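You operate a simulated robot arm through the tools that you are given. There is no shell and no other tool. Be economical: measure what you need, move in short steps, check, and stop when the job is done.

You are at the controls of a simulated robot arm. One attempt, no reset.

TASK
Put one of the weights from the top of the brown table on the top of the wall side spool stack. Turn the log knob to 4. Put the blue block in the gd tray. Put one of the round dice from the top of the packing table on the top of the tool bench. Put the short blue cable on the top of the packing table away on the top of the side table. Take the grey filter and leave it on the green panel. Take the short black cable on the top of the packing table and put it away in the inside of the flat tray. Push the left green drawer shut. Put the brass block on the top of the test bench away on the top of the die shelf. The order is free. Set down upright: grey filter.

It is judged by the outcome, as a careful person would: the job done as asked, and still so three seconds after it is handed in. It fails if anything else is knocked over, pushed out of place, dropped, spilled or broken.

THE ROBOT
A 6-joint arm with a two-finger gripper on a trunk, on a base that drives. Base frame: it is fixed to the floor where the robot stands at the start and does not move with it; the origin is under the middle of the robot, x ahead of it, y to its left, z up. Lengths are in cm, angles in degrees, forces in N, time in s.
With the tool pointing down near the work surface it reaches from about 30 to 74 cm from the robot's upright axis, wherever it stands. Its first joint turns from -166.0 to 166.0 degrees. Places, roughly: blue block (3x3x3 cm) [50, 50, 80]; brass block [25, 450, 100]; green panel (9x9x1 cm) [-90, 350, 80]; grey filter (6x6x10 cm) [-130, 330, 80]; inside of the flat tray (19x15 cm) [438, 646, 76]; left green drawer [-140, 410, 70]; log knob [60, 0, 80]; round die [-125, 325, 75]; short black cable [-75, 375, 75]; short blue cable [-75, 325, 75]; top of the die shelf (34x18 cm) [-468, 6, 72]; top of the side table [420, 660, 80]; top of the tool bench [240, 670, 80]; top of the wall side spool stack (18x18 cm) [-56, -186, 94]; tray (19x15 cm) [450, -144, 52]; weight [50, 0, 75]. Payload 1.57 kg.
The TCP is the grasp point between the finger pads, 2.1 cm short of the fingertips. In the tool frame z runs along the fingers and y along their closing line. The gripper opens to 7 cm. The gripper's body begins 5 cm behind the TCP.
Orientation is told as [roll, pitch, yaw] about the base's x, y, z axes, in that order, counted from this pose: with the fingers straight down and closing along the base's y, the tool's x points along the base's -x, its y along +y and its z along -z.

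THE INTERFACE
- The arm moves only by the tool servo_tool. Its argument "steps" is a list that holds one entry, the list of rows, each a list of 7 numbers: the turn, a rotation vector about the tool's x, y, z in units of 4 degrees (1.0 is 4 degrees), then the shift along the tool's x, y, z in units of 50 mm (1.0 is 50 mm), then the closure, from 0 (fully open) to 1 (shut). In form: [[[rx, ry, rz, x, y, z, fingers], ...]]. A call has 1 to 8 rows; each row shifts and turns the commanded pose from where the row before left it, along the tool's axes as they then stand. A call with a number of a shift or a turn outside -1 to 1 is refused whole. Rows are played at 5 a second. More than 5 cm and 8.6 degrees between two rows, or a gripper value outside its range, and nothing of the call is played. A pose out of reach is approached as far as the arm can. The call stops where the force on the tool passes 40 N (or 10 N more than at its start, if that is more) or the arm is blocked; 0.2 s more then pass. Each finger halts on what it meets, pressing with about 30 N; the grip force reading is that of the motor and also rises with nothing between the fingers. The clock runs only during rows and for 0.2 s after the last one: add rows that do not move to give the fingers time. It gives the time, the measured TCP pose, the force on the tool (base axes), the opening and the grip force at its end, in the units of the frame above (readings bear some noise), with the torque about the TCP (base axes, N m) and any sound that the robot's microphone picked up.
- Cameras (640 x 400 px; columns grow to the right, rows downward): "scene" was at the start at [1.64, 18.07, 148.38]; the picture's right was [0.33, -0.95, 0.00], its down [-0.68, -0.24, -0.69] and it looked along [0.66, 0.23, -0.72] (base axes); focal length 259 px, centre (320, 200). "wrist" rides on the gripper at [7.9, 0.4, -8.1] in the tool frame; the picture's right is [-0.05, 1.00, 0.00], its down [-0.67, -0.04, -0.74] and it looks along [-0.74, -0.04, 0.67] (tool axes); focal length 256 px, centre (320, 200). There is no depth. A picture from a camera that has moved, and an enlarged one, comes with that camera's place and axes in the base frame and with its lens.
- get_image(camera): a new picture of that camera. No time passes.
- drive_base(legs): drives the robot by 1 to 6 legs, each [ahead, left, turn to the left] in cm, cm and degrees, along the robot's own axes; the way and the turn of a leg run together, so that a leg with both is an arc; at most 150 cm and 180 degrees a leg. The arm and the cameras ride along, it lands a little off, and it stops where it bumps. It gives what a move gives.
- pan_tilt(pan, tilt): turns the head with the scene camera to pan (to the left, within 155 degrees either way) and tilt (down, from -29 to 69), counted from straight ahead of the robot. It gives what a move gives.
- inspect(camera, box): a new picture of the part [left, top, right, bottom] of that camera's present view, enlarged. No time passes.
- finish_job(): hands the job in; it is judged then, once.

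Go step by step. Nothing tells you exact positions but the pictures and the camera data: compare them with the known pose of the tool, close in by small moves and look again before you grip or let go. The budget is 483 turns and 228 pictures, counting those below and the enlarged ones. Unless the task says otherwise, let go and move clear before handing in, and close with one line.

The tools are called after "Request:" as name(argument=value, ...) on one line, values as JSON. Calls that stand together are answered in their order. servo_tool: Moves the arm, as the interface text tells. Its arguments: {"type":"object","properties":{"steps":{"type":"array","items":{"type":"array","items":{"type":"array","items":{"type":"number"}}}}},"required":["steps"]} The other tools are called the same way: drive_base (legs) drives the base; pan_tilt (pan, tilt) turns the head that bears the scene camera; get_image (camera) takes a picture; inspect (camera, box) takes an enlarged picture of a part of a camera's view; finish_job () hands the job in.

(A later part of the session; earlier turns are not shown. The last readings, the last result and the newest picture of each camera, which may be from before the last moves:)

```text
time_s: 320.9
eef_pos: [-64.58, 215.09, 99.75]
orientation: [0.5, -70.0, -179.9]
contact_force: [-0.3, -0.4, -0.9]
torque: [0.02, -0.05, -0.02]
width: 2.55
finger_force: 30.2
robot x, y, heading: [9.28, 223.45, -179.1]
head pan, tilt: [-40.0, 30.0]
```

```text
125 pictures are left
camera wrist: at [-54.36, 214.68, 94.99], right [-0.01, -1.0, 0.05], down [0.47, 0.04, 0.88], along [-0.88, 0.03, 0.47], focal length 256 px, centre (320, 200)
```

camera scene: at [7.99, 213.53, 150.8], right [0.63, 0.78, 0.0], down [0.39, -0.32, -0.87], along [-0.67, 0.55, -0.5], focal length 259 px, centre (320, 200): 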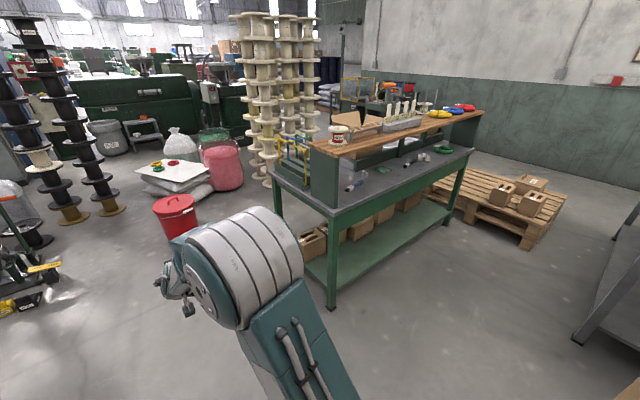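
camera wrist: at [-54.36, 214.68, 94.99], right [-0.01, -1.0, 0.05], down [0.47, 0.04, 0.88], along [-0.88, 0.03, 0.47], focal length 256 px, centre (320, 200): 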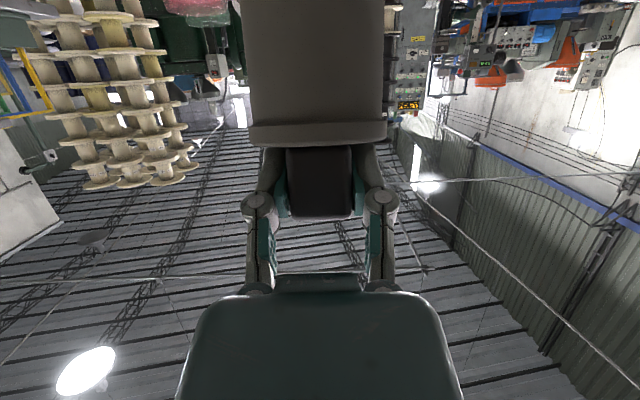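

Request:
pan_tilt(pan=-120, tilt=45)

Request:
get_image(camera="scene")

```text
time_s: 322.4
eef_pos: [-64.71, 215.03, 99.65]
orientation: [0.4, -69.9, -179.9]
contact_force: [0.4, -1.2, -1.9]
torque: [-0.02, 0.02, 0.03]
width: 2.55
finger_force: 30.3
robot x, y, heading: [8.69, 223.34, -179.1]
head pan, tilt: [-120.0, 45.0]
```

```text
124 pictures are left
camera scene: at [18.92, 214.91, 148.56], right [0.87, -0.49, 0.0], down [-0.34, -0.62, -0.71], along [0.34, 0.62, -0.71], focal length 259 px, centre (320, 200)
```

scene: 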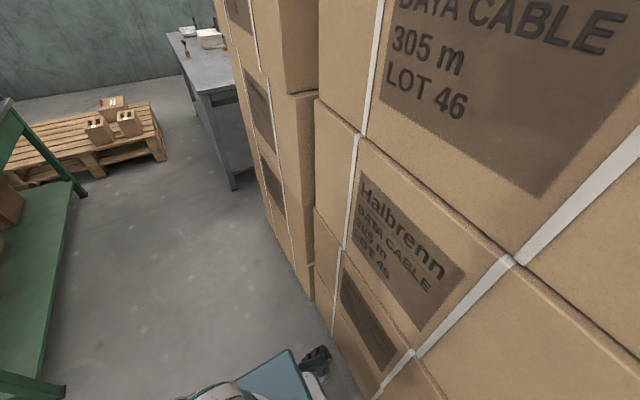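

Request:
drive_base(legs=[[0, -69, -0.9], [0, -60, 0]])

Request:
pan_tilt(pan=-10, tilt=35)

Request:
get_image(camera="scene")

Request:
get_image(camera="wrist")

```text
time_s: 329.2
eef_pos: [-65.33, 345.12, 99.68]
orientation: [0.2, -70.0, 179.5]
contact_force: [-0.1, -0.5, -1.1]
torque: [0.01, -0.05, -0.02]
width: 2.54
finger_force: 30.0
robot x, y, heading: [8.74, 353.16, -180.1]
head pan, tilt: [-120.0, 45.0]
```

```text
time_s: 331.1
eef_pos: [-65.2, 345.45, 99.68]
orientation: [1.0, -70.1, 179.1]
contact_force: [0.5, 0.4, -1.0]
torque: [-0.02, -0.02, 0.03]
width: 2.53
finger_force: 30.5
robot x, y, heading: [8.41, 352.38, -179.9]
head pan, tilt: [-10.0, 35.0]
```

```text
123 pictures are left
camera scene: at [5.57, 338.56, 150.01], right [0.17, 0.98, 0.0], down [0.57, -0.1, -0.82], along [-0.81, 0.14, -0.57], focal length 259 px, centre (320, 200)
```

scene: 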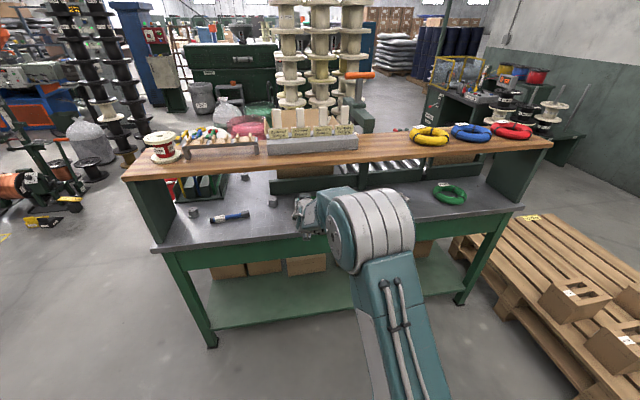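

```text
122 pictures are left
camera wrist: at [-54.9, 344.94, 95.06], right [-0.02, -1.0, 0.05], down [0.47, 0.04, 0.88], along [-0.88, 0.05, 0.47], focal length 256 px, centre (320, 200)
```

wrist: 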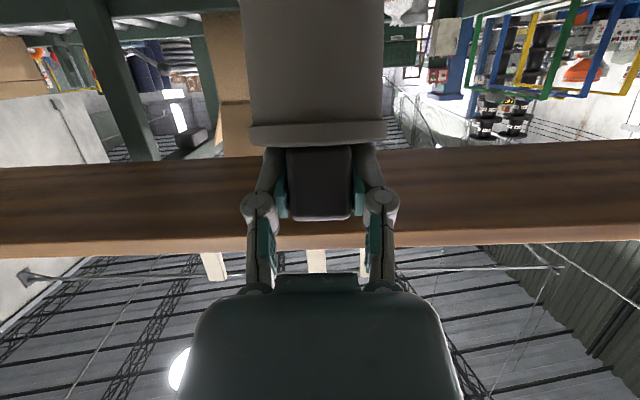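

Request:
inspect(camera="scene", box=[150, 150, 370, 260])

```text
2.91 times, centred on (260, 205) of scene
camera zoom: at [5.57, 338.56, 150.01], right [0.17, 0.98, 0.0], down [0.57, -0.1, -0.82], along [-0.81, 0.14, -0.57], focal length 753 px, centre (494, 186)
```

zoom: 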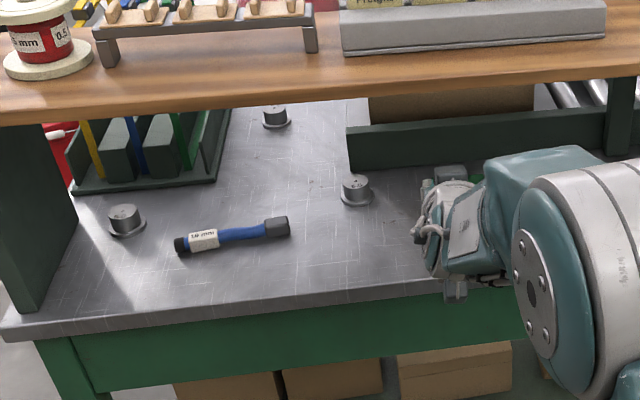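

Request:
drive_base(legs=[[0, -22, 0]])

Request:
inspect(camera="scene", box=[150, 130, 370, 260])

```text
time_s: 332.7
eef_pos: [-63.88, 365.68, 100.24]
orientation: [3.1, -70.1, 170.8]
contact_force: [0.1, -0.9, -2.1]
torque: [0.0, 0.02, 0.01]
width: 2.53
finger_force: 30.2
robot x, y, heading: [9.82, 363.95, 174.1]
head pan, tilt: [-10.0, 35.0]
stopped in leg 1: the robot was blocked; the commanded pose is now the measured one
```

```text
2.91 times, centred on (260, 195) of scene
camera zoom: at [5.2, 349.76, 149.96], right [0.28, 0.96, 0.01], down [0.55, -0.15, -0.82], along [-0.79, 0.23, -0.57], focal length 753 px, centre (494, 214)
```

zoom: 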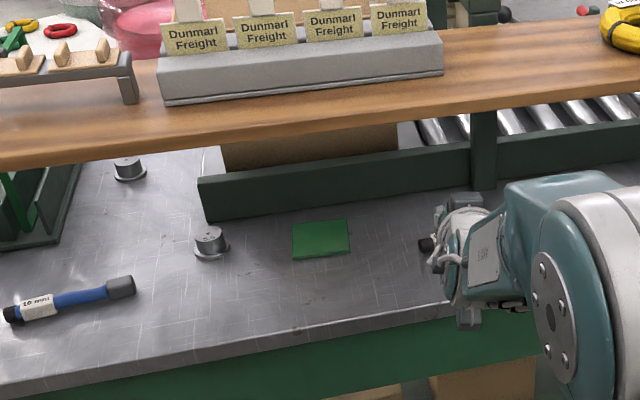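

Request:
drive_base(legs=[[0, 8, 0], [0, 0, 5.8]])

```text
time_s: 334.3
eef_pos: [-64.35, 351.83, 100.22]
orientation: [7.5, -69.9, 171.4]
contact_force: [0.1, 0.7, -0.8]
torque: [-0.03, -0.03, 0.05]
width: 2.56
finger_force: 30.1
robot x, y, heading: [8.96, 356.54, 179.8]
head pan, tilt: [-10.0, 35.0]
```

Request:
servo_tool(steps=[[[-0.15, 0, -0.73, 0, 0, 0, 0.9], [0, 0, 0, 0, 0, 0, 0.9]]])

Request:
get_image(camera="wrist")

```text
time_s: 334.9
eef_pos: [-64.64, 349.97, 100.59]
orientation: [-1.1, -69.9, -179.4]
contact_force: [-0.2, -1.8, -0.9]
torque: [0.02, 0.03, -0.04]
width: 2.57
finger_force: 29.7
out of reach, approached as far as the arm can: row 1
robot x, y, heading: [8.95, 355.38, 180.0]
head pan, tilt: [-10.0, 35.0]
```

```text
119 pictures are left
camera wrist: at [-54.29, 349.51, 95.89], right [-0.03, -1.0, 0.04], down [0.47, 0.03, 0.88], along [-0.88, 0.04, 0.47], focal length 256 px, centre (320, 200)
```

wrist: 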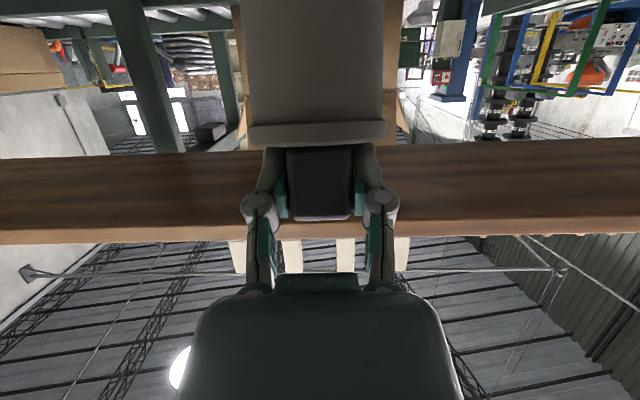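

Request:
servo_tool(steps=[[[0.15, 0, 0, 0.63, 0, 0.23, 0.9], [0, 0, 0, 0.63, 0, 0.23, 0.9], [0, 0, 0, 0.63, 0, 0.23, 0.9]]])

Request:
drive_base(legs=[[10, 0, 0]])

Request:
get_image(camera="scene")

```text
time_s: 335.7
eef_pos: [-64.95, 349.1, 90.96]
orientation: [-0.9, -70.1, 179.6]
contact_force: [0.1, 0.6, -1.5]
torque: [-0.01, -0.03, 0.04]
width: 2.54
finger_force: 30.0
out of reach, approached as far as the arm can: row 2, 3
robot x, y, heading: [8.63, 356.18, 179.8]
head pan, tilt: [-10.0, 35.0]
```

```text
time_s: 336.8
eef_pos: [-74.85, 349.47, 91.1]
orientation: [-0.8, -70.0, 179.6]
contact_force: [-0.5, 0.0, -1.2]
torque: [-0.01, -0.04, -0.02]
width: 2.55
finger_force: 30.3
robot x, y, heading: [-1.23, 356.82, 179.6]
head pan, tilt: [-10.0, 35.0]
```

```text
118 pictures are left
camera scene: at [-4.15, 342.46, 150.02], right [0.18, 0.98, 0.0], down [0.57, -0.1, -0.82], along [-0.8, 0.15, -0.57], focal length 259 px, centre (320, 200)
```

scene: 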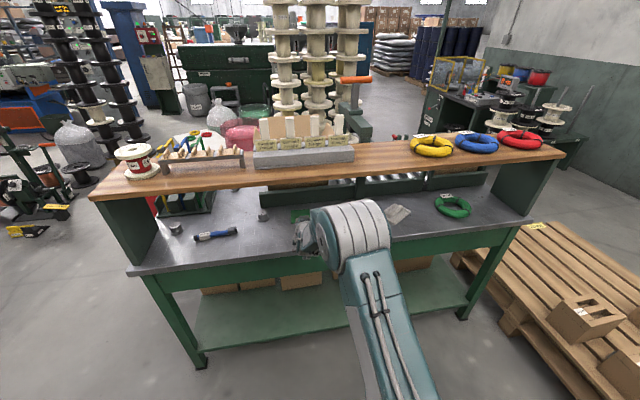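

Request:
drive_base(legs=[[9, 0, 0]])

Request:
inspect(camera="scene", box=[200, 150, 400, 270])

Request:
get_image(camera="wrist")

```text
time_s: 337.9
eef_pos: [-83.85, 349.4, 91.04]
orientation: [-0.8, -70.0, 179.6]
contact_force: [-0.8, 0.6, -0.6]
torque: [0.01, 0.01, -0.02]
width: 2.55
finger_force: 30.0
robot x, y, heading: [-9.92, 356.46, 179.6]
head pan, tilt: [-10.0, 35.0]
```

```text
3.20 times, centred on (300, 210) of scene
camera zoom: at [-13.19, 342.36, 150.01], right [0.18, 0.98, 0.0], down [0.57, -0.1, -0.82], along [-0.8, 0.15, -0.57], focal length 828 px, centre (384, 168)
```

zoom: 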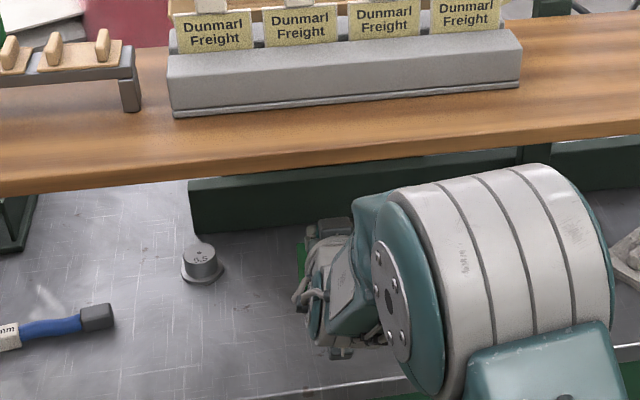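

```text
116 pictures are left
camera wrist: at [-73.54, 348.83, 86.39], right [-0.04, -1.0, 0.05], down [0.47, 0.02, 0.88], along [-0.88, 0.06, 0.47], focal length 256 px, centre (320, 200)
```

wrist: 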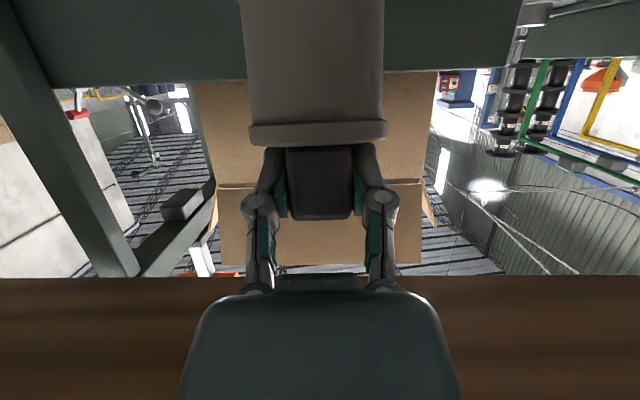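

Request:
drive_base(legs=[[7.5, -0.7, 0]])

Request:
inspect(camera="scene", box=[220, 170, 340, 270])

```text
time_s: 339.0
eef_pos: [-91.21, 350.07, 91.11]
orientation: [-0.8, -70.0, 179.8]
contact_force: [-0.5, -0.1, -0.4]
torque: [-0.02, -0.02, 0.02]
width: 2.54
finger_force: 30.2
robot x, y, heading: [-17.5, 357.12, 179.7]
head pan, tilt: [-10.0, 35.0]
```

```text
4.00 times, centred on (280, 220) of scene
camera zoom: at [-20.64, 342.93, 150.0], right [0.18, 0.98, 0.0], down [0.57, -0.1, -0.82], along [-0.81, 0.15, -0.57], focal length 1035 px, centre (480, 120)
```

zoom: 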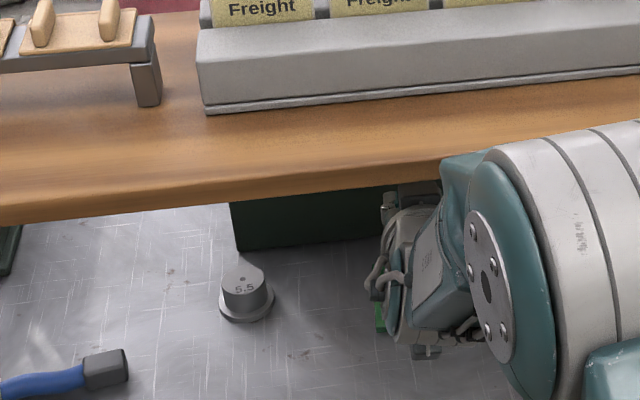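

Request:
servo_tool(steps=[[[0, 0, 0, 0.075, 0, 0.027, 0.9], [0, 0, 0, 0.075, 0, 0.027, 0.9], [0, 0, 0, 0.075, 0, 0.027, 0.9], [0, 0, 0, 0, 0, 0, 0.9]]])

Request:
servo_tool(steps=[[[0, 0, 0, 0.075, 0, 0.027, 0.9], [0, 0, 0, 0.055, 0, 0.02, 0.9], [0, 0, 0, 0, 0, 0, 0.9]]])

```text
time_s: 340.0
eef_pos: [-91.16, 350.08, 90.08]
orientation: [-1.0, -70.0, 179.7]
contact_force: [-0.1, 0.6, -1.8]
torque: [-0.02, 0.01, -0.03]
width: 2.58
finger_force: 29.6
robot x, y, heading: [-17.36, 357.06, 179.8]
head pan, tilt: [-10.0, 35.0]
```

```text
time_s: 340.8
eef_pos: [-91.17, 350.04, 89.15]
orientation: [-1.0, -69.9, 179.6]
contact_force: [0.1, 0.0, -2.2]
torque: [-0.01, -0.03, 0.01]
width: 2.53
finger_force: 30.4
robot x, y, heading: [-17.46, 357.38, 179.6]
head pan, tilt: [-10.0, 35.0]
```

Request:
servo_tool(steps=[[[0, 0, 0, 0.055, 0, 0.02, 0.9], [0, 0, 0, 0.055, 0, 0.02, 0.9], [0, 0, 0, 0, 0, 0, 0.9]]])

Request:
servo_tool(steps=[[[0, 0, 0, 0.055, 0, 0.02, 0.9], [0, 0, 0, 0, 0, 0, 0.9]]])

Request:
get_image(camera="wrist")

```text
time_s: 341.6
eef_pos: [-91.25, 350.18, 88.95]
orientation: [-1.1, -70.2, 179.5]
contact_force: [1.4, 1.1, 16.4]
torque: [0.0, -0.3, -0.01]
width: 2.54
finger_force: 30.0
robot x, y, heading: [-17.64, 357.18, 179.7]
head pan, tilt: [-10.0, 35.0]
```

```text
time_s: 342.2
eef_pos: [-91.22, 350.0, 88.73]
orientation: [-1.1, -70.4, 179.5]
contact_force: [-5.4, -0.1, 28.8]
torque: [0.03, 0.12, 0.0]
width: 2.54
finger_force: 30.2
robot x, y, heading: [-17.58, 357.24, 179.8]
head pan, tilt: [-10.0, 35.0]
```

```text
114 pictures are left
camera wrist: at [-80.99, 349.34, 84.07], right [-0.04, -1.0, 0.04], down [0.48, 0.02, 0.88], along [-0.88, 0.06, 0.48], focal length 256 px, centre (320, 200)
```

wrist: 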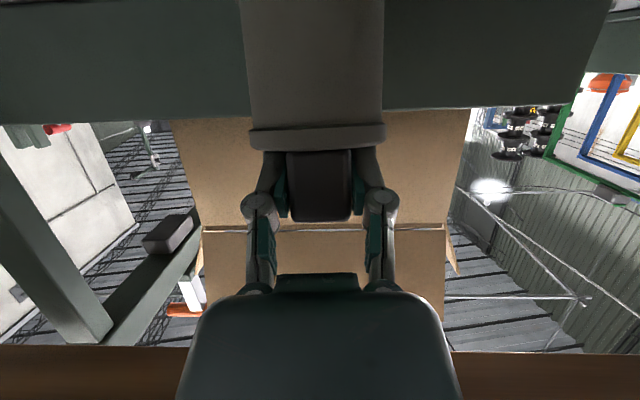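

Request:
servo_tool(steps=[[[0, 0, 0, 0.04, 0, 0.015, 0.9], [0, 0, 0, 0.04, 0, 0.015, 0.9], [0, 0, 0, 0, 0, 0, 0.9]]])

Request:
get_image(camera="wrist")

```text
time_s: 343.0
eef_pos: [-91.35, 349.95, 88.71]
orientation: [-1.0, -70.8, 179.3]
contact_force: [-4.5, 0.7, 37.3]
torque: [0.08, -0.08, 0.0]
width: 2.56
finger_force: 30.4
robot x, y, heading: [-17.65, 357.21, 179.9]
head pan, tilt: [-10.0, 35.0]
```

```text
113 pictures are left
camera wrist: at [-81.07, 349.32, 83.91], right [-0.05, -1.0, 0.04], down [0.49, 0.02, 0.87], along [-0.87, 0.06, 0.48], focal length 256 px, centre (320, 200)
```

wrist: 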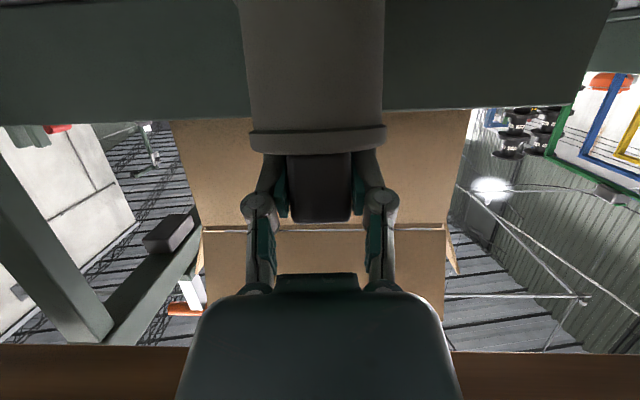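

Request:
servo_tool(steps=[[[0, 0, 0, -0.05, 0, -0.02, 0.9], [0, 0, 0, 0, 0, 0, 0.61], [0, 0, 0, 0, 0, 0, 0.59], [0, 0, 0, 0, 0, 0, 0.55], [0, 0, 0, 0, 0, 0, 0.4], [0, 0, 0, 0, 0, 0, 0.3]]])

Request:
get_image(camera="wrist")

```text
time_s: 344.4
eef_pos: [-91.13, 349.97, 88.17]
orientation: [-1.3, -69.7, 179.7]
contact_force: [-0.1, 0.6, 1.8]
torque: [-0.04, 0.02, -0.03]
width: 4.9
finger_force: 0.1
robot x, y, heading: [-17.65, 357.38, 179.9]
head pan, tilt: [-10.0, 35.0]
```

```text
112 pictures are left
camera wrist: at [-80.81, 349.35, 83.44], right [-0.04, -1.0, 0.04], down [0.47, 0.02, 0.88], along [-0.88, 0.06, 0.47], focal length 256 px, centre (320, 200)
```

wrist: 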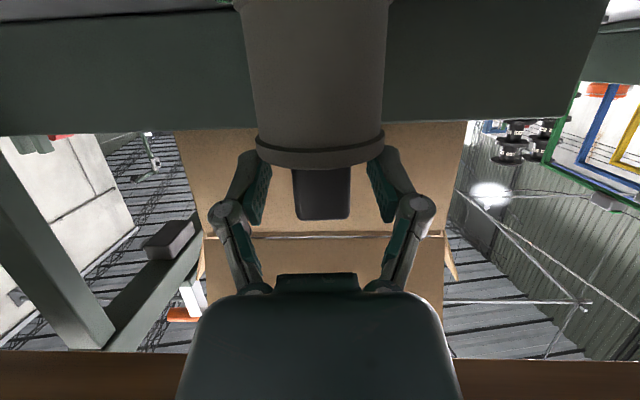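

Request:
drive_base(legs=[[-20, 0, 0]])

Request:
get_image(camera="wrist")

Request:
inspect(camera="scene", box=[180, 130, 480, 290])

```text
time_s: 346.0
eef_pos: [-71.26, 350.02, 88.28]
orientation: [-1.2, -70.0, 179.4]
contact_force: [-0.4, -0.1, -0.4]
torque: [-0.01, -0.02, 0.01]
width: 4.91
finger_force: 0.0
robot x, y, heading: [2.44, 356.92, 179.7]
head pan, tilt: [-10.0, 35.0]
```

```text
111 pictures are left
camera wrist: at [-61.03, 349.34, 83.57], right [-0.05, -1.0, 0.04], down [0.47, 0.02, 0.88], along [-0.88, 0.06, 0.47], focal length 256 px, centre (320, 200)
```

wrist: 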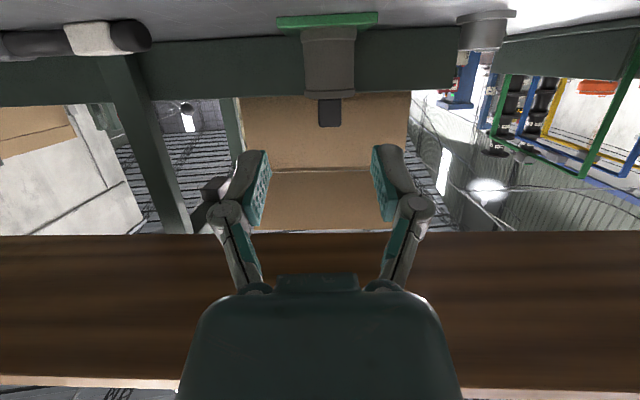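

```text
2.13 times, centred on (330, 210) of scene
camera zoom: at [-0.78, 342.97, 150.01], right [0.18, 0.98, 0.0], down [0.57, -0.1, -0.82], along [-0.8, 0.15, -0.57], focal length 552 px, centre (299, 179)
```

zoom: 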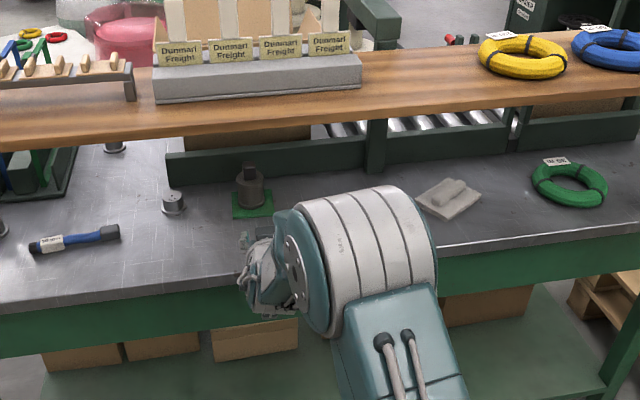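

The filter stands upright on the green panel. For the cables I'll roll the tool 180° so the camera bracket is on top, then approach diagonally under the shelf.

Request:
drive_base(legs=[[-4, 6, 0]])

Request:
servo_tool(steps=[[[0, 0, 1, 0, 0, 0, 0.3], [0, 0, 1, 0, 0, 0, 0.3], [0, 0, 1, 0, 0, 0, 0.3], [0, 0, 1, 0, 0, 0, 0.3], [0, 0, 1, 0, 0, 0, 0.3], [0, 0, 1, 0, 0, 0, 0.3], [0, 0, 1, 0, 0, 0, 0.3], [0, 0, 1, 0, 0, 0, 0.3]]])

Request:
servo_tool(steps=[[[0, 0, 1, 0, 0, 0, 0.3], [0, 0, 1, 0, 0, 0, 0.3], [0, 0, 1, 0, 0, 0, 0.3], [0, 0, 1, 0, 0, 0, 0.3], [0, 0, 1, 0, 0, 0, 0.3], [0, 0, 1, 0, 0, 0, 0.3], [0, 0, 1, 0, 0, 0, 0.3], [0, 0, 1, 0, 0, 0, 0.3]]])

Request:
servo_tool(steps=[[[0, 0, 1, 0, 0, 0, 0.3], [0, 0, 1, 0, 0, 0, 0.3], [0, 0, 1, 0, 0, 0, 0.3], [0, 0, 1, 0, 0, 0, 0.3], [0, 0, 1, 0, 0, 0, 0.3], [0, 0, 1, 0, 0, 0, 0.3], [0, 0, 1, 0, 0, 0, 0.3], [0, 0, 1, 0, 0, 0, 0.3]]])

```text
time_s: 347.0
eef_pos: [-67.35, 346.06, 88.39]
orientation: [1.0, -70.0, 177.3]
contact_force: [0.0, 0.8, 0.0]
torque: [-0.04, -0.03, 0.06]
width: 4.91
finger_force: 0.1
robot x, y, heading: [6.07, 351.42, 179.8]
head pan, tilt: [-10.0, 35.0]
```

```text
time_s: 348.8
eef_pos: [-74.46, 336.2, 94.03]
orientation: [54.6, -53.3, 117.5]
contact_force: [-0.2, 0.3, 0.5]
torque: [0.02, 0.02, -0.01]
width: 4.89
finger_force: 0.0
out of reach, approached as far as the arm can: row 2, 3, 4, 5, 6, 7, 8
robot x, y, heading: [6.1, 352.01, 179.7]
head pan, tilt: [-10.0, 35.0]
```

```text
time_s: 350.6
eef_pos: [-79.07, 333.99, 96.54]
orientation: [67.7, -24.8, 97.7]
contact_force: [0.2, -0.5, 0.0]
torque: [0.03, 0.0, 0.01]
width: 4.9
finger_force: 0.0
out of reach, approached as far as the arm can: row 1, 2, 3, 4, 5, 6, 7, 8
robot x, y, heading: [6.44, 351.6, 179.7]
head pan, tilt: [-10.0, 35.0]
```

```text
time_s: 352.4
eef_pos: [-82.03, 333.3, 97.38]
orientation: [69.7, 5.2, 86.2]
contact_force: [-0.3, 0.1, 0.3]
torque: [-0.01, -0.01, 0.0]
width: 4.9
finger_force: 0.1
out of reach, approached as far as the arm can: row 1, 2, 3, 4, 5, 6, 7, 8
robot x, y, heading: [5.86, 351.65, 179.7]
head pan, tilt: [-10.0, 35.0]
```

Request:
drive_base(legs=[[-5, 0, 0]])

Request:
get_image(camera="scene")

```text
time_s: 353.3
eef_pos: [-77.05, 333.26, 97.4]
orientation: [69.8, 5.2, 86.2]
contact_force: [0.2, -0.2, -0.2]
torque: [-0.01, 0.0, 0.02]
width: 4.88
finger_force: 0.2
robot x, y, heading: [10.87, 351.64, 179.5]
head pan, tilt: [-10.0, 35.0]
```

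```text
109 pictures are left
camera scene: at [8.11, 337.53, 150.01], right [0.18, 0.98, 0.0], down [0.57, -0.1, -0.82], along [-0.8, 0.15, -0.57], focal length 259 px, centre (320, 200)
```

scene: 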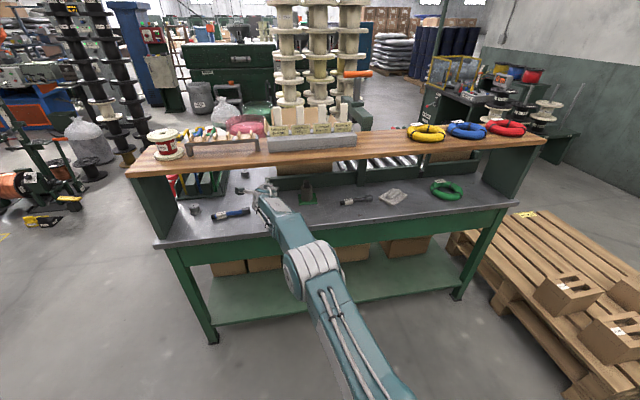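

Request:
servo_tool(steps=[[[0, 0, -1, 0, 0, 0, 0.3], [0, 0, -1, 0, 0, 0, 0.3], [0, 0, -1, 0, 0, 0, 0.3], [0, 0, -1, 0, 0, 0, 0.3], [0, 0, -1, 0, 0, 0, 0.3], [0, 0, -1, 0, 0, 0, 0.3], [0, 0, -1, 0, 0, 0, 0.3], [0, 0, -1, 0, 0, 0, 0.3]]])

```text
time_s: 355.1
eef_pos: [-77.05, 333.27, 97.52]
orientation: [67.9, -24.7, 97.8]
contact_force: [-0.2, -0.3, -0.4]
torque: [-0.01, 0.0, 0.02]
width: 4.88
finger_force: 0.2
robot x, y, heading: [11.36, 351.43, 179.6]
head pan, tilt: [-10.0, 35.0]
```

Request:
servo_tool(steps=[[[0, 0, -1, 0, 0, 0, 0.3], [0, 0, -1, 0, 0, 0, 0.3], [0, 0, -1, 0, 0, 0, 0.3], [0, 0, -1, 0, 0, 0, 0.3], [0, 0, -1, 0, 0, 0, 0.3], [0, 0, -1, 0, 0, 0, 0.3], [0, 0, -1, 0, 0, 0, 0.3], [0, 0, -1, 0, 0, 0, 0.3]]])

Request:
servo_tool(steps=[[[0, 0, -1, 0, 0, 0, 0.3], [0, 0, -1, 0, 0, 0, 0.3], [0, 0, -1, 0, 0, 0, 0.3], [0, 0, -1, 0, 0, 0, 0.3], [0, 0, -1, 0, 0, 0, 0.3], [0, 0, -1, 0, 0, 0, 0.3]]])

```text
time_s: 356.9
eef_pos: [-77.06, 333.36, 97.55]
orientation: [55.0, -53.2, 117.3]
contact_force: [-1.1, -1.0, -1.0]
torque: [-0.02, -0.04, 0.01]
width: 4.9
finger_force: 0.0
robot x, y, heading: [11.49, 351.77, 179.5]
head pan, tilt: [-10.0, 35.0]
```

```text
time_s: 358.3
eef_pos: [-77.09, 333.33, 97.53]
orientation: [19.6, -68.7, 157.1]
contact_force: [0.6, 1.0, 0.5]
torque: [-0.02, 0.01, 0.02]
width: 4.93
finger_force: 0.1
robot x, y, heading: [11.29, 351.68, 179.4]
head pan, tilt: [-10.0, 35.0]
```

Request:
servo_tool(steps=[[[0, 0, -1, 0, 0, -0.8, 0.1], [0, 0, -1, 0, 0, -0.8, 0.1], [0, 0, 0, 0, 0, -0.8, 0.1]]])

```text
time_s: 359.1
eef_pos: [-65.65, 332.91, 101.72]
orientation: [-1.3, -69.8, 179.4]
contact_force: [0.6, -0.3, -0.7]
torque: [0.02, 0.04, 0.01]
width: 6.31
finger_force: 0.1
robot x, y, heading: [10.98, 351.39, 180.0]
head pan, tilt: [-10.0, 35.0]
```

Request:
servo_tool(steps=[[[0, 1, 0, 0, 0, 0, 0.0], [0, 1, 0, 0, 0, 0, 0.0], [0, 1, 0, 0, 0, 0, 0.0], [0, 1, 0, 0, 0, 0, 0.0], [0, 1, 0, 0, 0, 0, 0.0]]])

Request:
inspect(camera="scene", box=[180, 150, 500, 250])

```text
time_s: 360.3
eef_pos: [-65.76, 332.99, 101.69]
orientation: [-0.7, -49.9, 178.9]
contact_force: [0.5, 0.4, 0.6]
torque: [-0.02, 0.02, -0.02]
width: 7.02
finger_force: 0.1
robot x, y, heading: [11.22, 352.02, 179.6]
head pan, tilt: [-10.0, 35.0]
```

```text
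2.00 times, centred on (340, 200) of scene
camera zoom: at [8.16, 337.54, 150.01], right [0.18, 0.98, 0.0], down [0.57, -0.1, -0.82], along [-0.8, 0.15, -0.57], focal length 518 px, centre (280, 200)
```

zoom: 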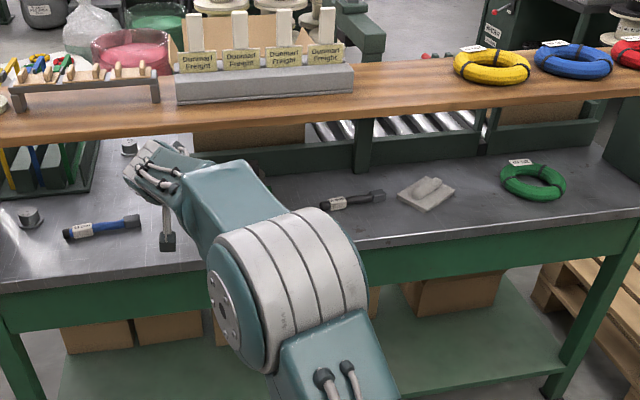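

Request:
servo_tool(steps=[[[0, 0, 0, 0.88, 0, -0.05, 0], [0, 0, 0, 0.88, 0, -0.05, 0], [0, 0, 0, 0.88, 0, -0.05, 0], [0, 0, 0, 0.88, 0, -0.05, 0], [0, 0, 0, 0.88, 0, -0.05, 0]]])

```text
time_s: 361.5
eef_pos: [-50.61, 332.62, 85.55]
orientation: [-0.7, -50.0, 178.7]
contact_force: [0.1, -0.1, 0.1]
torque: [0.03, 0.01, 0.04]
width: 7.0
finger_force: 0.0
robot x, y, heading: [11.51, 351.5, 179.4]
head pan, tilt: [-10.0, 35.0]
```

Request:
drive_base(legs=[[20, 12, 0], [0, 0, -40]])

Request:
get_image(camera="wrist")

Request:
get_image(camera="scene")

```text
time_s: 365.1
eef_pos: [-68.68, 364.72, 85.53]
orientation: [-0.6, -50.0, 138.9]
contact_force: [-0.3, -1.0, -0.6]
torque: [0.0, 0.04, 0.02]
width: 7.02
finger_force: 0.1
robot x, y, heading: [-8.97, 339.89, 139.7]
head pan, tilt: [-10.0, 35.0]
```

```text
107 pictures are left
camera wrist: at [-60.63, 356.93, 84.75], right [-0.69, -0.72, 0.03], down [0.12, -0.07, 0.99], along [-0.71, 0.69, 0.14], focal length 256 px, centre (320, 200)
```

wrist: 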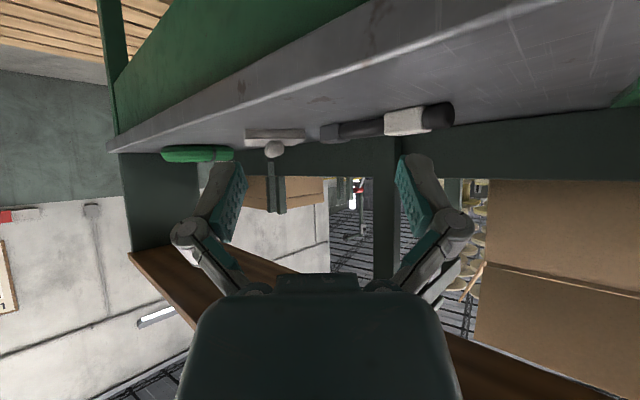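

```text
106 pictures are left
camera scene: at [-20.51, 330.76, 150.0], right [0.77, 0.64, 0.0], down [0.37, -0.44, -0.82], along [-0.52, 0.63, -0.57], focal length 259 px, centre (320, 200)
```

scene: 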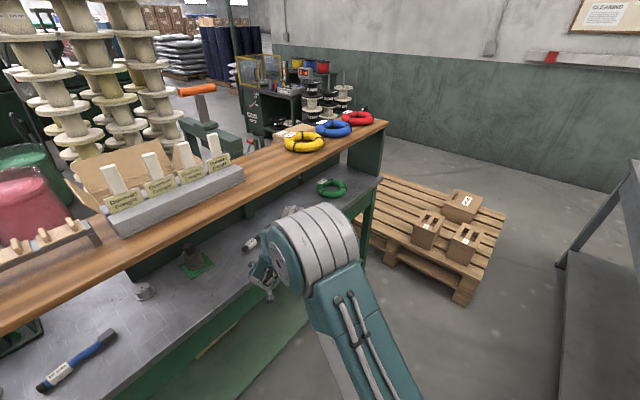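

Request:
servo_tool(steps=[[[0, 0, 0, 0.23, 0, 0.19, 0]]])

Request:
drive_base(legs=[[0, 6, 0], [15, 0, 0]])

Request:
get_image(camera="wrist")

Request:
inspect(camera="scene", box=[160, 150, 400, 320])

```text
time_s: 365.5
eef_pos: [-68.73, 364.73, 84.18]
orientation: [-0.5, -50.0, 138.9]
contact_force: [0.3, 0.3, 0.4]
torque: [-0.01, 0.01, 0.0]
width: 7.0
finger_force: 0.0
robot x, y, heading: [-9.08, 339.87, 139.6]
head pan, tilt: [-10.0, 35.0]
```

```text
time_s: 367.5
eef_pos: [-84.4, 369.5, 84.08]
orientation: [-1.0, -50.0, 139.0]
contact_force: [-0.7, -1.1, -0.1]
torque: [0.07, -0.02, -0.02]
width: 7.0
finger_force: 0.1
robot x, y, heading: [-24.61, 344.51, 139.7]
head pan, tilt: [-10.0, 35.0]
```

```text
105 pictures are left
camera wrist: at [-76.2, 361.69, 83.22], right [-0.69, -0.72, 0.03], down [0.12, -0.08, 0.99], along [-0.71, 0.69, 0.14], focal length 256 px, centre (320, 200)
```

wrist: 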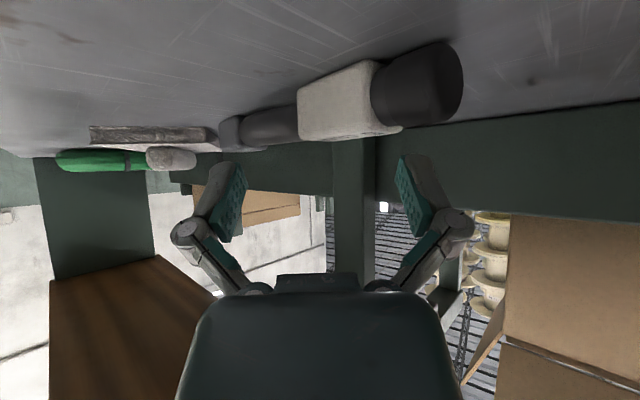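

```text
2.35 times, centred on (280, 235) of scene
camera zoom: at [-36.09, 335.63, 149.98], right [0.77, 0.64, 0.0], down [0.37, -0.44, -0.82], along [-0.52, 0.63, -0.57], focal length 609 px, centre (414, 118)
```

zoom: 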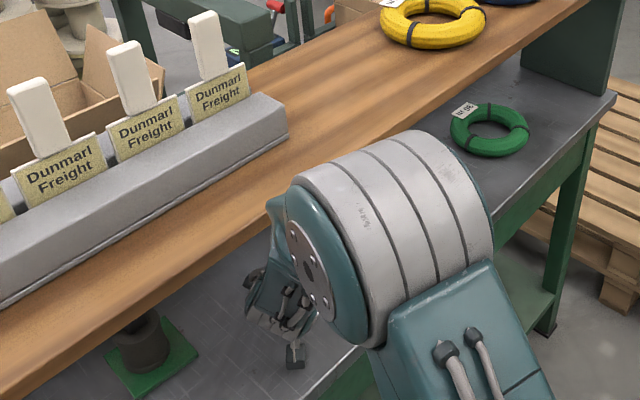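

Request:
drive_base(legs=[[2, 0, 0]])

Request:
servo_tool(steps=[[[0, 0, 0, 0.15, 0, 0.13, 0], [0, 0, 0, 0.1, 0, 0.08, 0], [0, 0, 0, 0, 0, 0, 0]]])

Request:
get_image(camera="wrist")

```text
time_s: 368.3
eef_pos: [-85.9, 370.65, 83.97]
orientation: [-1.2, -50.0, 139.2]
contact_force: [-0.2, 0.1, 0.4]
torque: [0.01, -0.01, -0.02]
width: 7.01
finger_force: 0.1
robot x, y, heading: [-26.54, 345.96, 139.7]
head pan, tilt: [-10.0, 35.0]
```

```text
time_s: 369.1
eef_pos: [-85.88, 370.58, 82.55]
orientation: [-0.9, -50.0, 139.1]
contact_force: [0.3, 0.5, 0.2]
torque: [0.05, 0.01, 0.0]
width: 6.99
finger_force: 0.1
robot x, y, heading: [-26.17, 345.45, 139.6]
head pan, tilt: [-10.0, 35.0]
```

```text
103 pictures are left
camera wrist: at [-77.73, 362.79, 81.68], right [-0.69, -0.72, 0.03], down [0.12, -0.08, 0.99], along [-0.71, 0.69, 0.14], focal length 256 px, centre (320, 200)
```

wrist: 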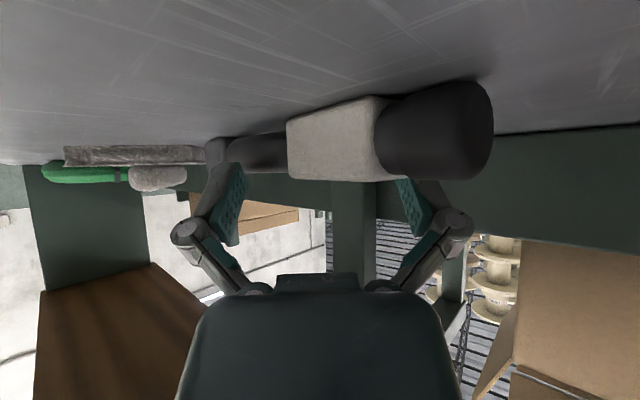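

Request:
servo_tool(steps=[[[0, 0, 0, 0.1, 0, 0.08, 0], [0, 0, 0, 0.06, 0, 0.05, 0], [0, 0, 0, 0, 0, 0, 0]]])

Request:
get_image(camera="wrist")

```text
time_s: 369.5
eef_pos: [-85.87, 370.68, 82.52]
orientation: [-0.3, -50.3, 138.9]
contact_force: [7.9, -4.4, 15.5]
torque: [-1.4, -1.79, 0.14]
width: 7.0
finger_force: 0.1
robot x, y, heading: [-26.23, 345.91, 139.5]
head pan, tilt: [-10.0, 35.0]
stopped in row 2: the force on the tool passed its limit at 51 N (the readings are from after the stop); the commanded pose is now the measured one
```

```text
102 pictures are left
camera wrist: at [-77.72, 362.89, 81.67], right [-0.69, -0.73, 0.04], down [0.13, -0.07, 0.99], along [-0.72, 0.68, 0.15], focal length 256 px, centre (320, 200)
```

wrist: 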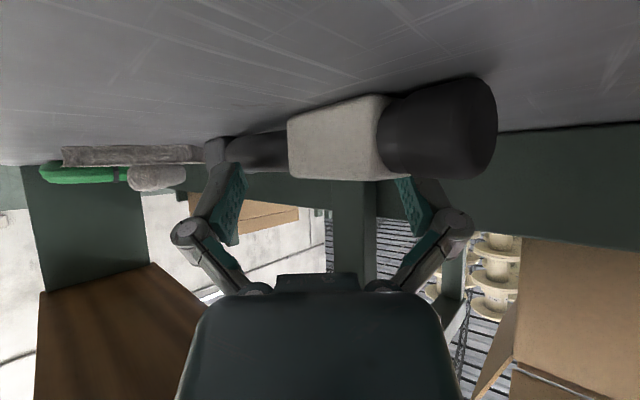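

The camera bracket touches the table; I'll reduce the tilt by 8° and go down the last centimetre.

Request:
servo_tool(steps=[[[0, 0, 0, -0.05, 0, -0.05, 0], [0, 1, 0, 0, 0, 0, 0], [0, 1, 0, 0, 0, 0, 0], [0, 0, 0, 0.07, 0, 0.08, 0], [0, 0, 0, 0.07, 0, 0.08, 0], [0, 0, 0, 0.07, 0, 0.08, 0]]])

Request:
get_image(camera="wrist")

```text
time_s: 370.9
eef_pos: [-85.8, 371.31, 81.67]
orientation: [0.0, -42.4, 138.2]
contact_force: [0.0, 0.5, 0.0]
torque: [-0.01, -0.03, 0.03]
width: 7.0
finger_force: 0.0
robot x, y, heading: [-26.43, 346.03, 139.5]
head pan, tilt: [-10.0, 35.0]
```

```text
101 pictures are left
camera wrist: at [-77.61, 363.49, 82.2], right [-0.69, -0.72, 0.04], down [0.03, 0.02, 1.0], along [-0.72, 0.7, 0.01], focal length 256 px, centre (320, 200)
```

wrist: 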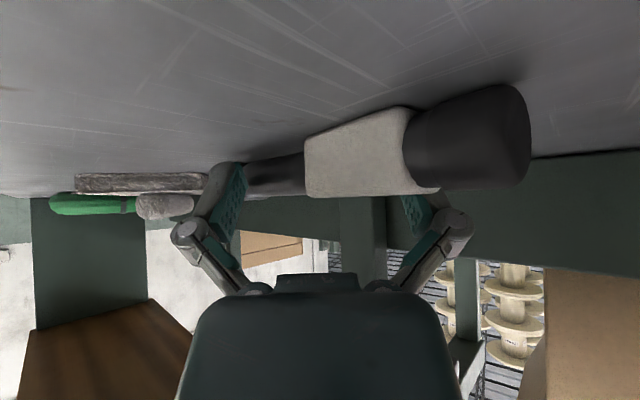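

Request:
servo_tool(steps=[[[0, 0, 0, 0, 0, 0, 0.3], [0, 0, 0, 0, 0, 0, 0.5], [0, 0, 0, 0, 0, 0, 0.7], [0, 0, 0, 0, 0, 0, 0.9], [0, 0, 0, 0, 0, 0, 0.9]]])

Request:
get_image(camera="wrist")

```text
time_s: 371.4
eef_pos: [-85.83, 371.14, 81.86]
orientation: [-0.1, -43.0, 138.2]
contact_force: [1.4, -21.2, 62.5]
torque: [-0.59, 0.74, 0.13]
width: 4.37
finger_force: 32.4
robot x, y, heading: [-25.76, 346.5, 139.6]
head pan, tilt: [-10.0, 35.0]
stopped in row 2: the force on the tool passed its limit at 69 N (the readings are from after the stop); the commanded pose is now the measured one
```

```text
100 pictures are left
camera wrist: at [-77.7, 363.33, 82.36], right [-0.69, -0.72, 0.03], down [0.04, 0.01, 1.0], along [-0.72, 0.7, 0.02], focal length 256 px, centre (320, 200)
```

wrist: 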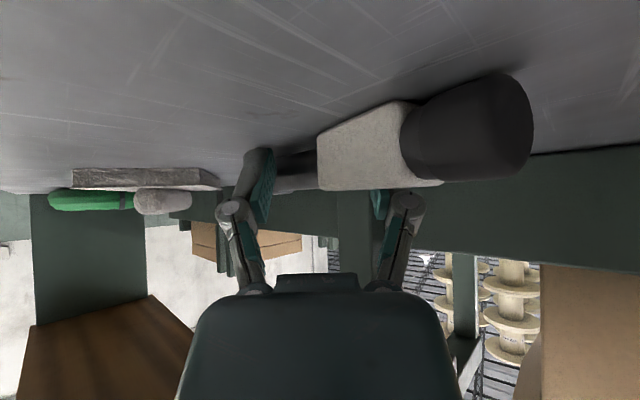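

Request:
servo_tool(steps=[[[0, 0, 0, -0.06, 0, -0.07, 0.38], [0, 0, 0, 0, 0, 0, 0.5], [0, 0, 0, 0, 0, 0, 0.6], [0, 0, 0, 0, 0, 0, 0.8], [0, 0, 0, 0, 0, 0, 0.9], [0, 0, 0, 0, 0, 0, 0.9]]])

Request:
get_image(camera="wrist")

```text
time_s: 371.9
eef_pos: [-85.61, 371.23, 81.73]
orientation: [-1.0, -42.8, 138.6]
contact_force: [-2.1, -5.8, 34.0]
torque: [-0.68, 0.85, 0.1]
width: 4.76
finger_force: 8.8
robot x, y, heading: [-25.93, 345.79, 139.5]
head pan, tilt: [-10.0, 35.0]
stopped in row 2: the force on the tool passed its limit at 82 N (the readings are from after the stop); the commanded pose is now the measured one
```

```text
99 pictures are left
camera wrist: at [-77.54, 363.34, 82.34], right [-0.7, -0.72, 0.02], down [0.03, 0.0, 1.0], along [-0.72, 0.7, 0.02], focal length 256 px, centre (320, 200)
```

wrist: 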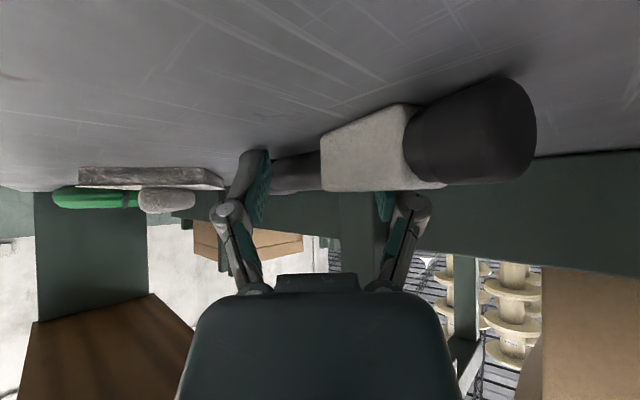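

Request:
servo_tool(steps=[[[0, 0, 0, -0.06, 0, -0.07, 0], [0, 0, 0, -0.2, 0, -0.22, 0], [0, 0, 0, -0.2, 0, -0.22, 0]]])

Request:
drive_base(legs=[[3.1, -3.8, 0]])

Request:
get_image(camera="wrist")

```text
time_s: 372.9
eef_pos: [-83.84, 370.47, 82.75]
orientation: [-2.9, -39.8, 140.0]
contact_force: [0.4, 0.4, 0.0]
torque: [0.01, -0.01, 0.0]
width: 6.98
finger_force: 0.1
robot x, y, heading: [-25.93, 345.94, 139.7]
head pan, tilt: [-10.0, 35.0]
stopped in row 3: the arm was blocked; the commanded pose is now the measured one
```

```text
time_s: 373.9
eef_pos: [-84.07, 375.06, 82.46]
orientation: [-3.2, -39.7, 140.2]
contact_force: [0.1, -0.4, 0.0]
torque: [0.01, -0.02, 0.02]
width: 6.98
finger_force: 0.1
robot x, y, heading: [-26.05, 350.76, 139.8]
head pan, tilt: [-10.0, 35.0]
```

```text
98 pictures are left
camera wrist: at [-75.93, 367.21, 83.58], right [-0.7, -0.72, -0.01], down [-0.03, 0.02, 1.0], along [-0.72, 0.7, -0.04], focal length 256 px, centre (320, 200)
```

wrist: 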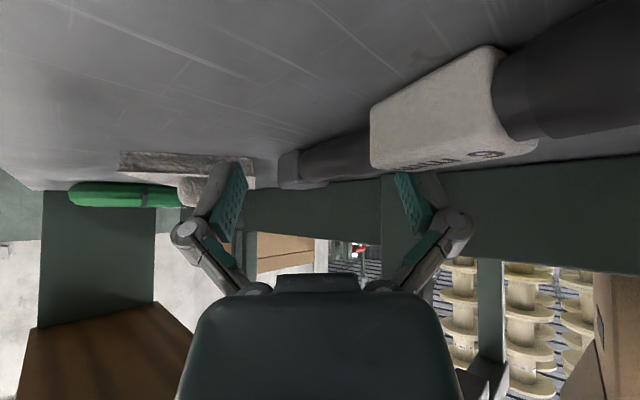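

Request:
servo_tool(steps=[[[-0.8, -1, 0, 0, 0, 0, 0], [0, -0.5, 0, 0, 0, 0, 0]]])

Request:
drive_base(legs=[[3.6, 0, 0]])

Request:
get_image(camera="wrist")

```text
time_s: 374.4
eef_pos: [-83.97, 374.92, 82.43]
orientation: [-0.1, -45.7, 140.2]
contact_force: [-0.9, 0.0, -0.4]
torque: [0.02, 0.01, 0.0]
width: 7.02
finger_force: 0.1
robot x, y, heading: [-25.96, 351.0, 139.6]
head pan, tilt: [-10.0, 35.0]
```

```text
time_s: 375.4
eef_pos: [-85.46, 376.97, 81.77]
orientation: [-0.6, -44.6, 140.8]
contact_force: [-0.3, -0.2, -0.1]
torque: [0.01, 0.01, 0.03]
width: 6.99
finger_force: 0.0
robot x, y, heading: [-28.7, 353.01, 139.5]
head pan, tilt: [-10.0, 35.0]
stopped in leg 1: the robot was blocked; the commanded pose is now the measured one
```

```text
97 pictures are left
camera wrist: at [-77.05, 369.51, 82.03], right [-0.67, -0.75, 0.03], down [0.06, -0.01, 1.0], along [-0.74, 0.67, 0.05], focal length 256 px, centre (320, 200)
```

wrist: 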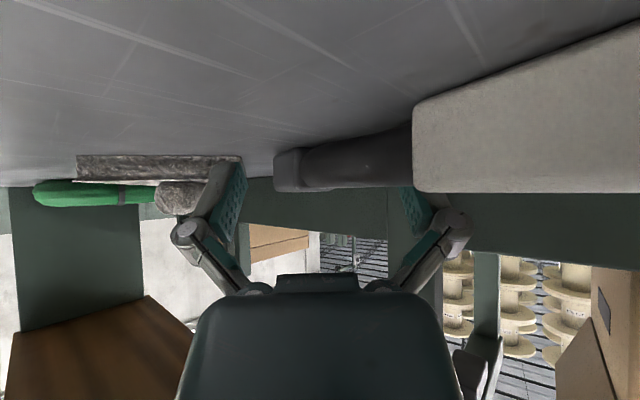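

Request:
servo_tool(steps=[[[0, 0, 0, 0, 0, 0, 0.15], [0, 0, 0, 0, 0, 0, 0.25], [0, 0, 0, 0, 0, 0, 0.3]]])

Request:
get_image(camera="wrist")

```text
time_s: 376.2
eef_pos: [-85.56, 377.13, 81.85]
orientation: [-0.4, -44.7, 140.9]
contact_force: [0.3, 0.2, -0.1]
torque: [0.03, 0.0, 0.02]
width: 4.9
finger_force: 0.1
robot x, y, heading: [-28.43, 353.01, 139.3]
head pan, tilt: [-10.0, 35.0]
```

```text
96 pictures are left
camera wrist: at [-77.07, 369.5, 82.03], right [-0.66, -0.75, 0.03], down [0.06, -0.01, 1.0], along [-0.75, 0.67, 0.05], focal length 256 px, centre (320, 200)
```

wrist: 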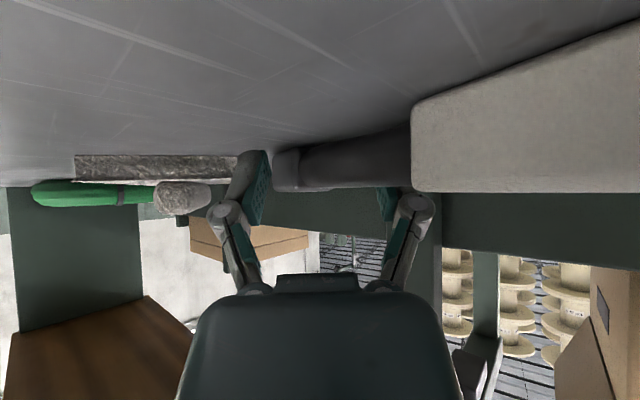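

Request:
servo_tool(steps=[[[0, 0, 0, -0.04, 0, -0.04, 0.36], [0, 0, 0, 0, 0, 0, 0.42], [0, 0, 0, 0, 0, 0, 0.48]]])

Request:
servo_tool(steps=[[[0, 0, 0, 0, 0, 0, 0.54], [0, 0, 0, 0, 0, 0, 0.6], [0, 0, 0, 0, 0, 0, 0.66]]])

Request:
get_image(camera="wrist")

```text
time_s: 377.0
eef_pos: [-85.45, 376.98, 81.91]
orientation: [-0.7, -44.3, 141.1]
contact_force: [-1.4, -5.2, 9.1]
torque: [-0.26, 0.2, 0.07]
width: 4.19
finger_force: 3.5
robot x, y, heading: [-28.18, 353.17, 139.9]
head pan, tilt: [-10.0, 35.0]
```

```text
time_s: 377.8
eef_pos: [-85.44, 376.91, 82.02]
orientation: [-0.7, -44.5, 141.0]
contact_force: [-3.0, 0.6, 4.5]
torque: [-0.02, 0.16, -0.03]
width: 2.5
finger_force: 0.7
robot x, y, heading: [-28.15, 352.95, 139.6]
head pan, tilt: [-10.0, 35.0]
```

```text
95 pictures are left
camera wrist: at [-76.95, 369.44, 82.24], right [-0.66, -0.75, 0.03], down [0.05, -0.01, 1.0], along [-0.75, 0.66, 0.05], focal length 256 px, centre (320, 200)
```

wrist: 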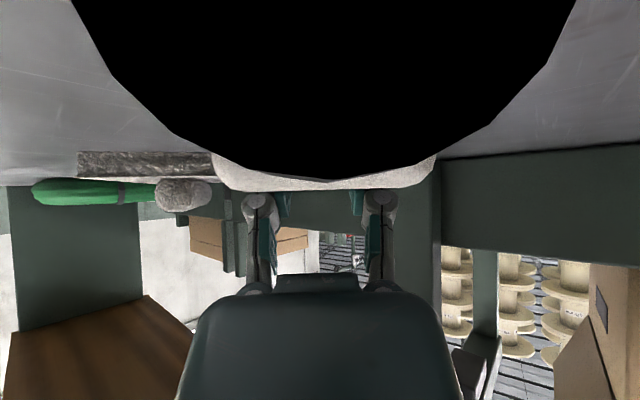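

Request:
servo_tool(steps=[[[0, 0, 0, 0, 0, 0, 0.75], [0, 0, 0, 0, 0, 0, 0.85], [0, 0, 0, 0, 0, 0, 0.9], [0, 0, 0, 0, 0, 0, 0.9]]])

Request:
get_image(camera="wrist")

```text
time_s: 378.8
eef_pos: [-85.37, 377.07, 82.05]
orientation: [-0.6, -44.5, 141.1]
contact_force: [-1.3, -1.7, 0.5]
torque: [-0.05, 0.07, 0.0]
width: 2.31
finger_force: 30.2
robot x, y, heading: [-28.27, 352.6, 139.4]
head pan, tilt: [-10.0, 35.0]
```

```text
94 pictures are left
camera wrist: at [-76.95, 369.45, 82.26], right [-0.66, -0.75, 0.03], down [0.05, -0.01, 1.0], along [-0.75, 0.67, 0.05], focal length 256 px, centre (320, 200)
```

wrist: 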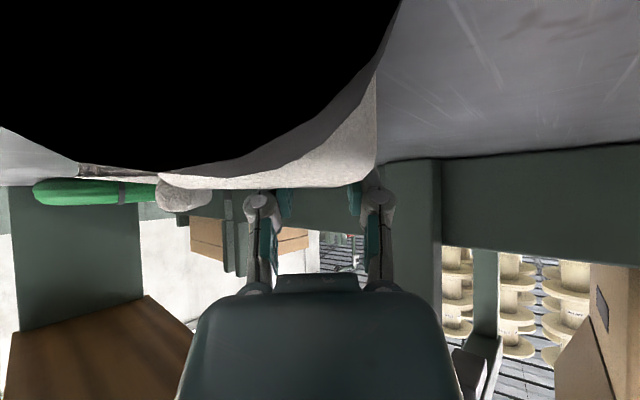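

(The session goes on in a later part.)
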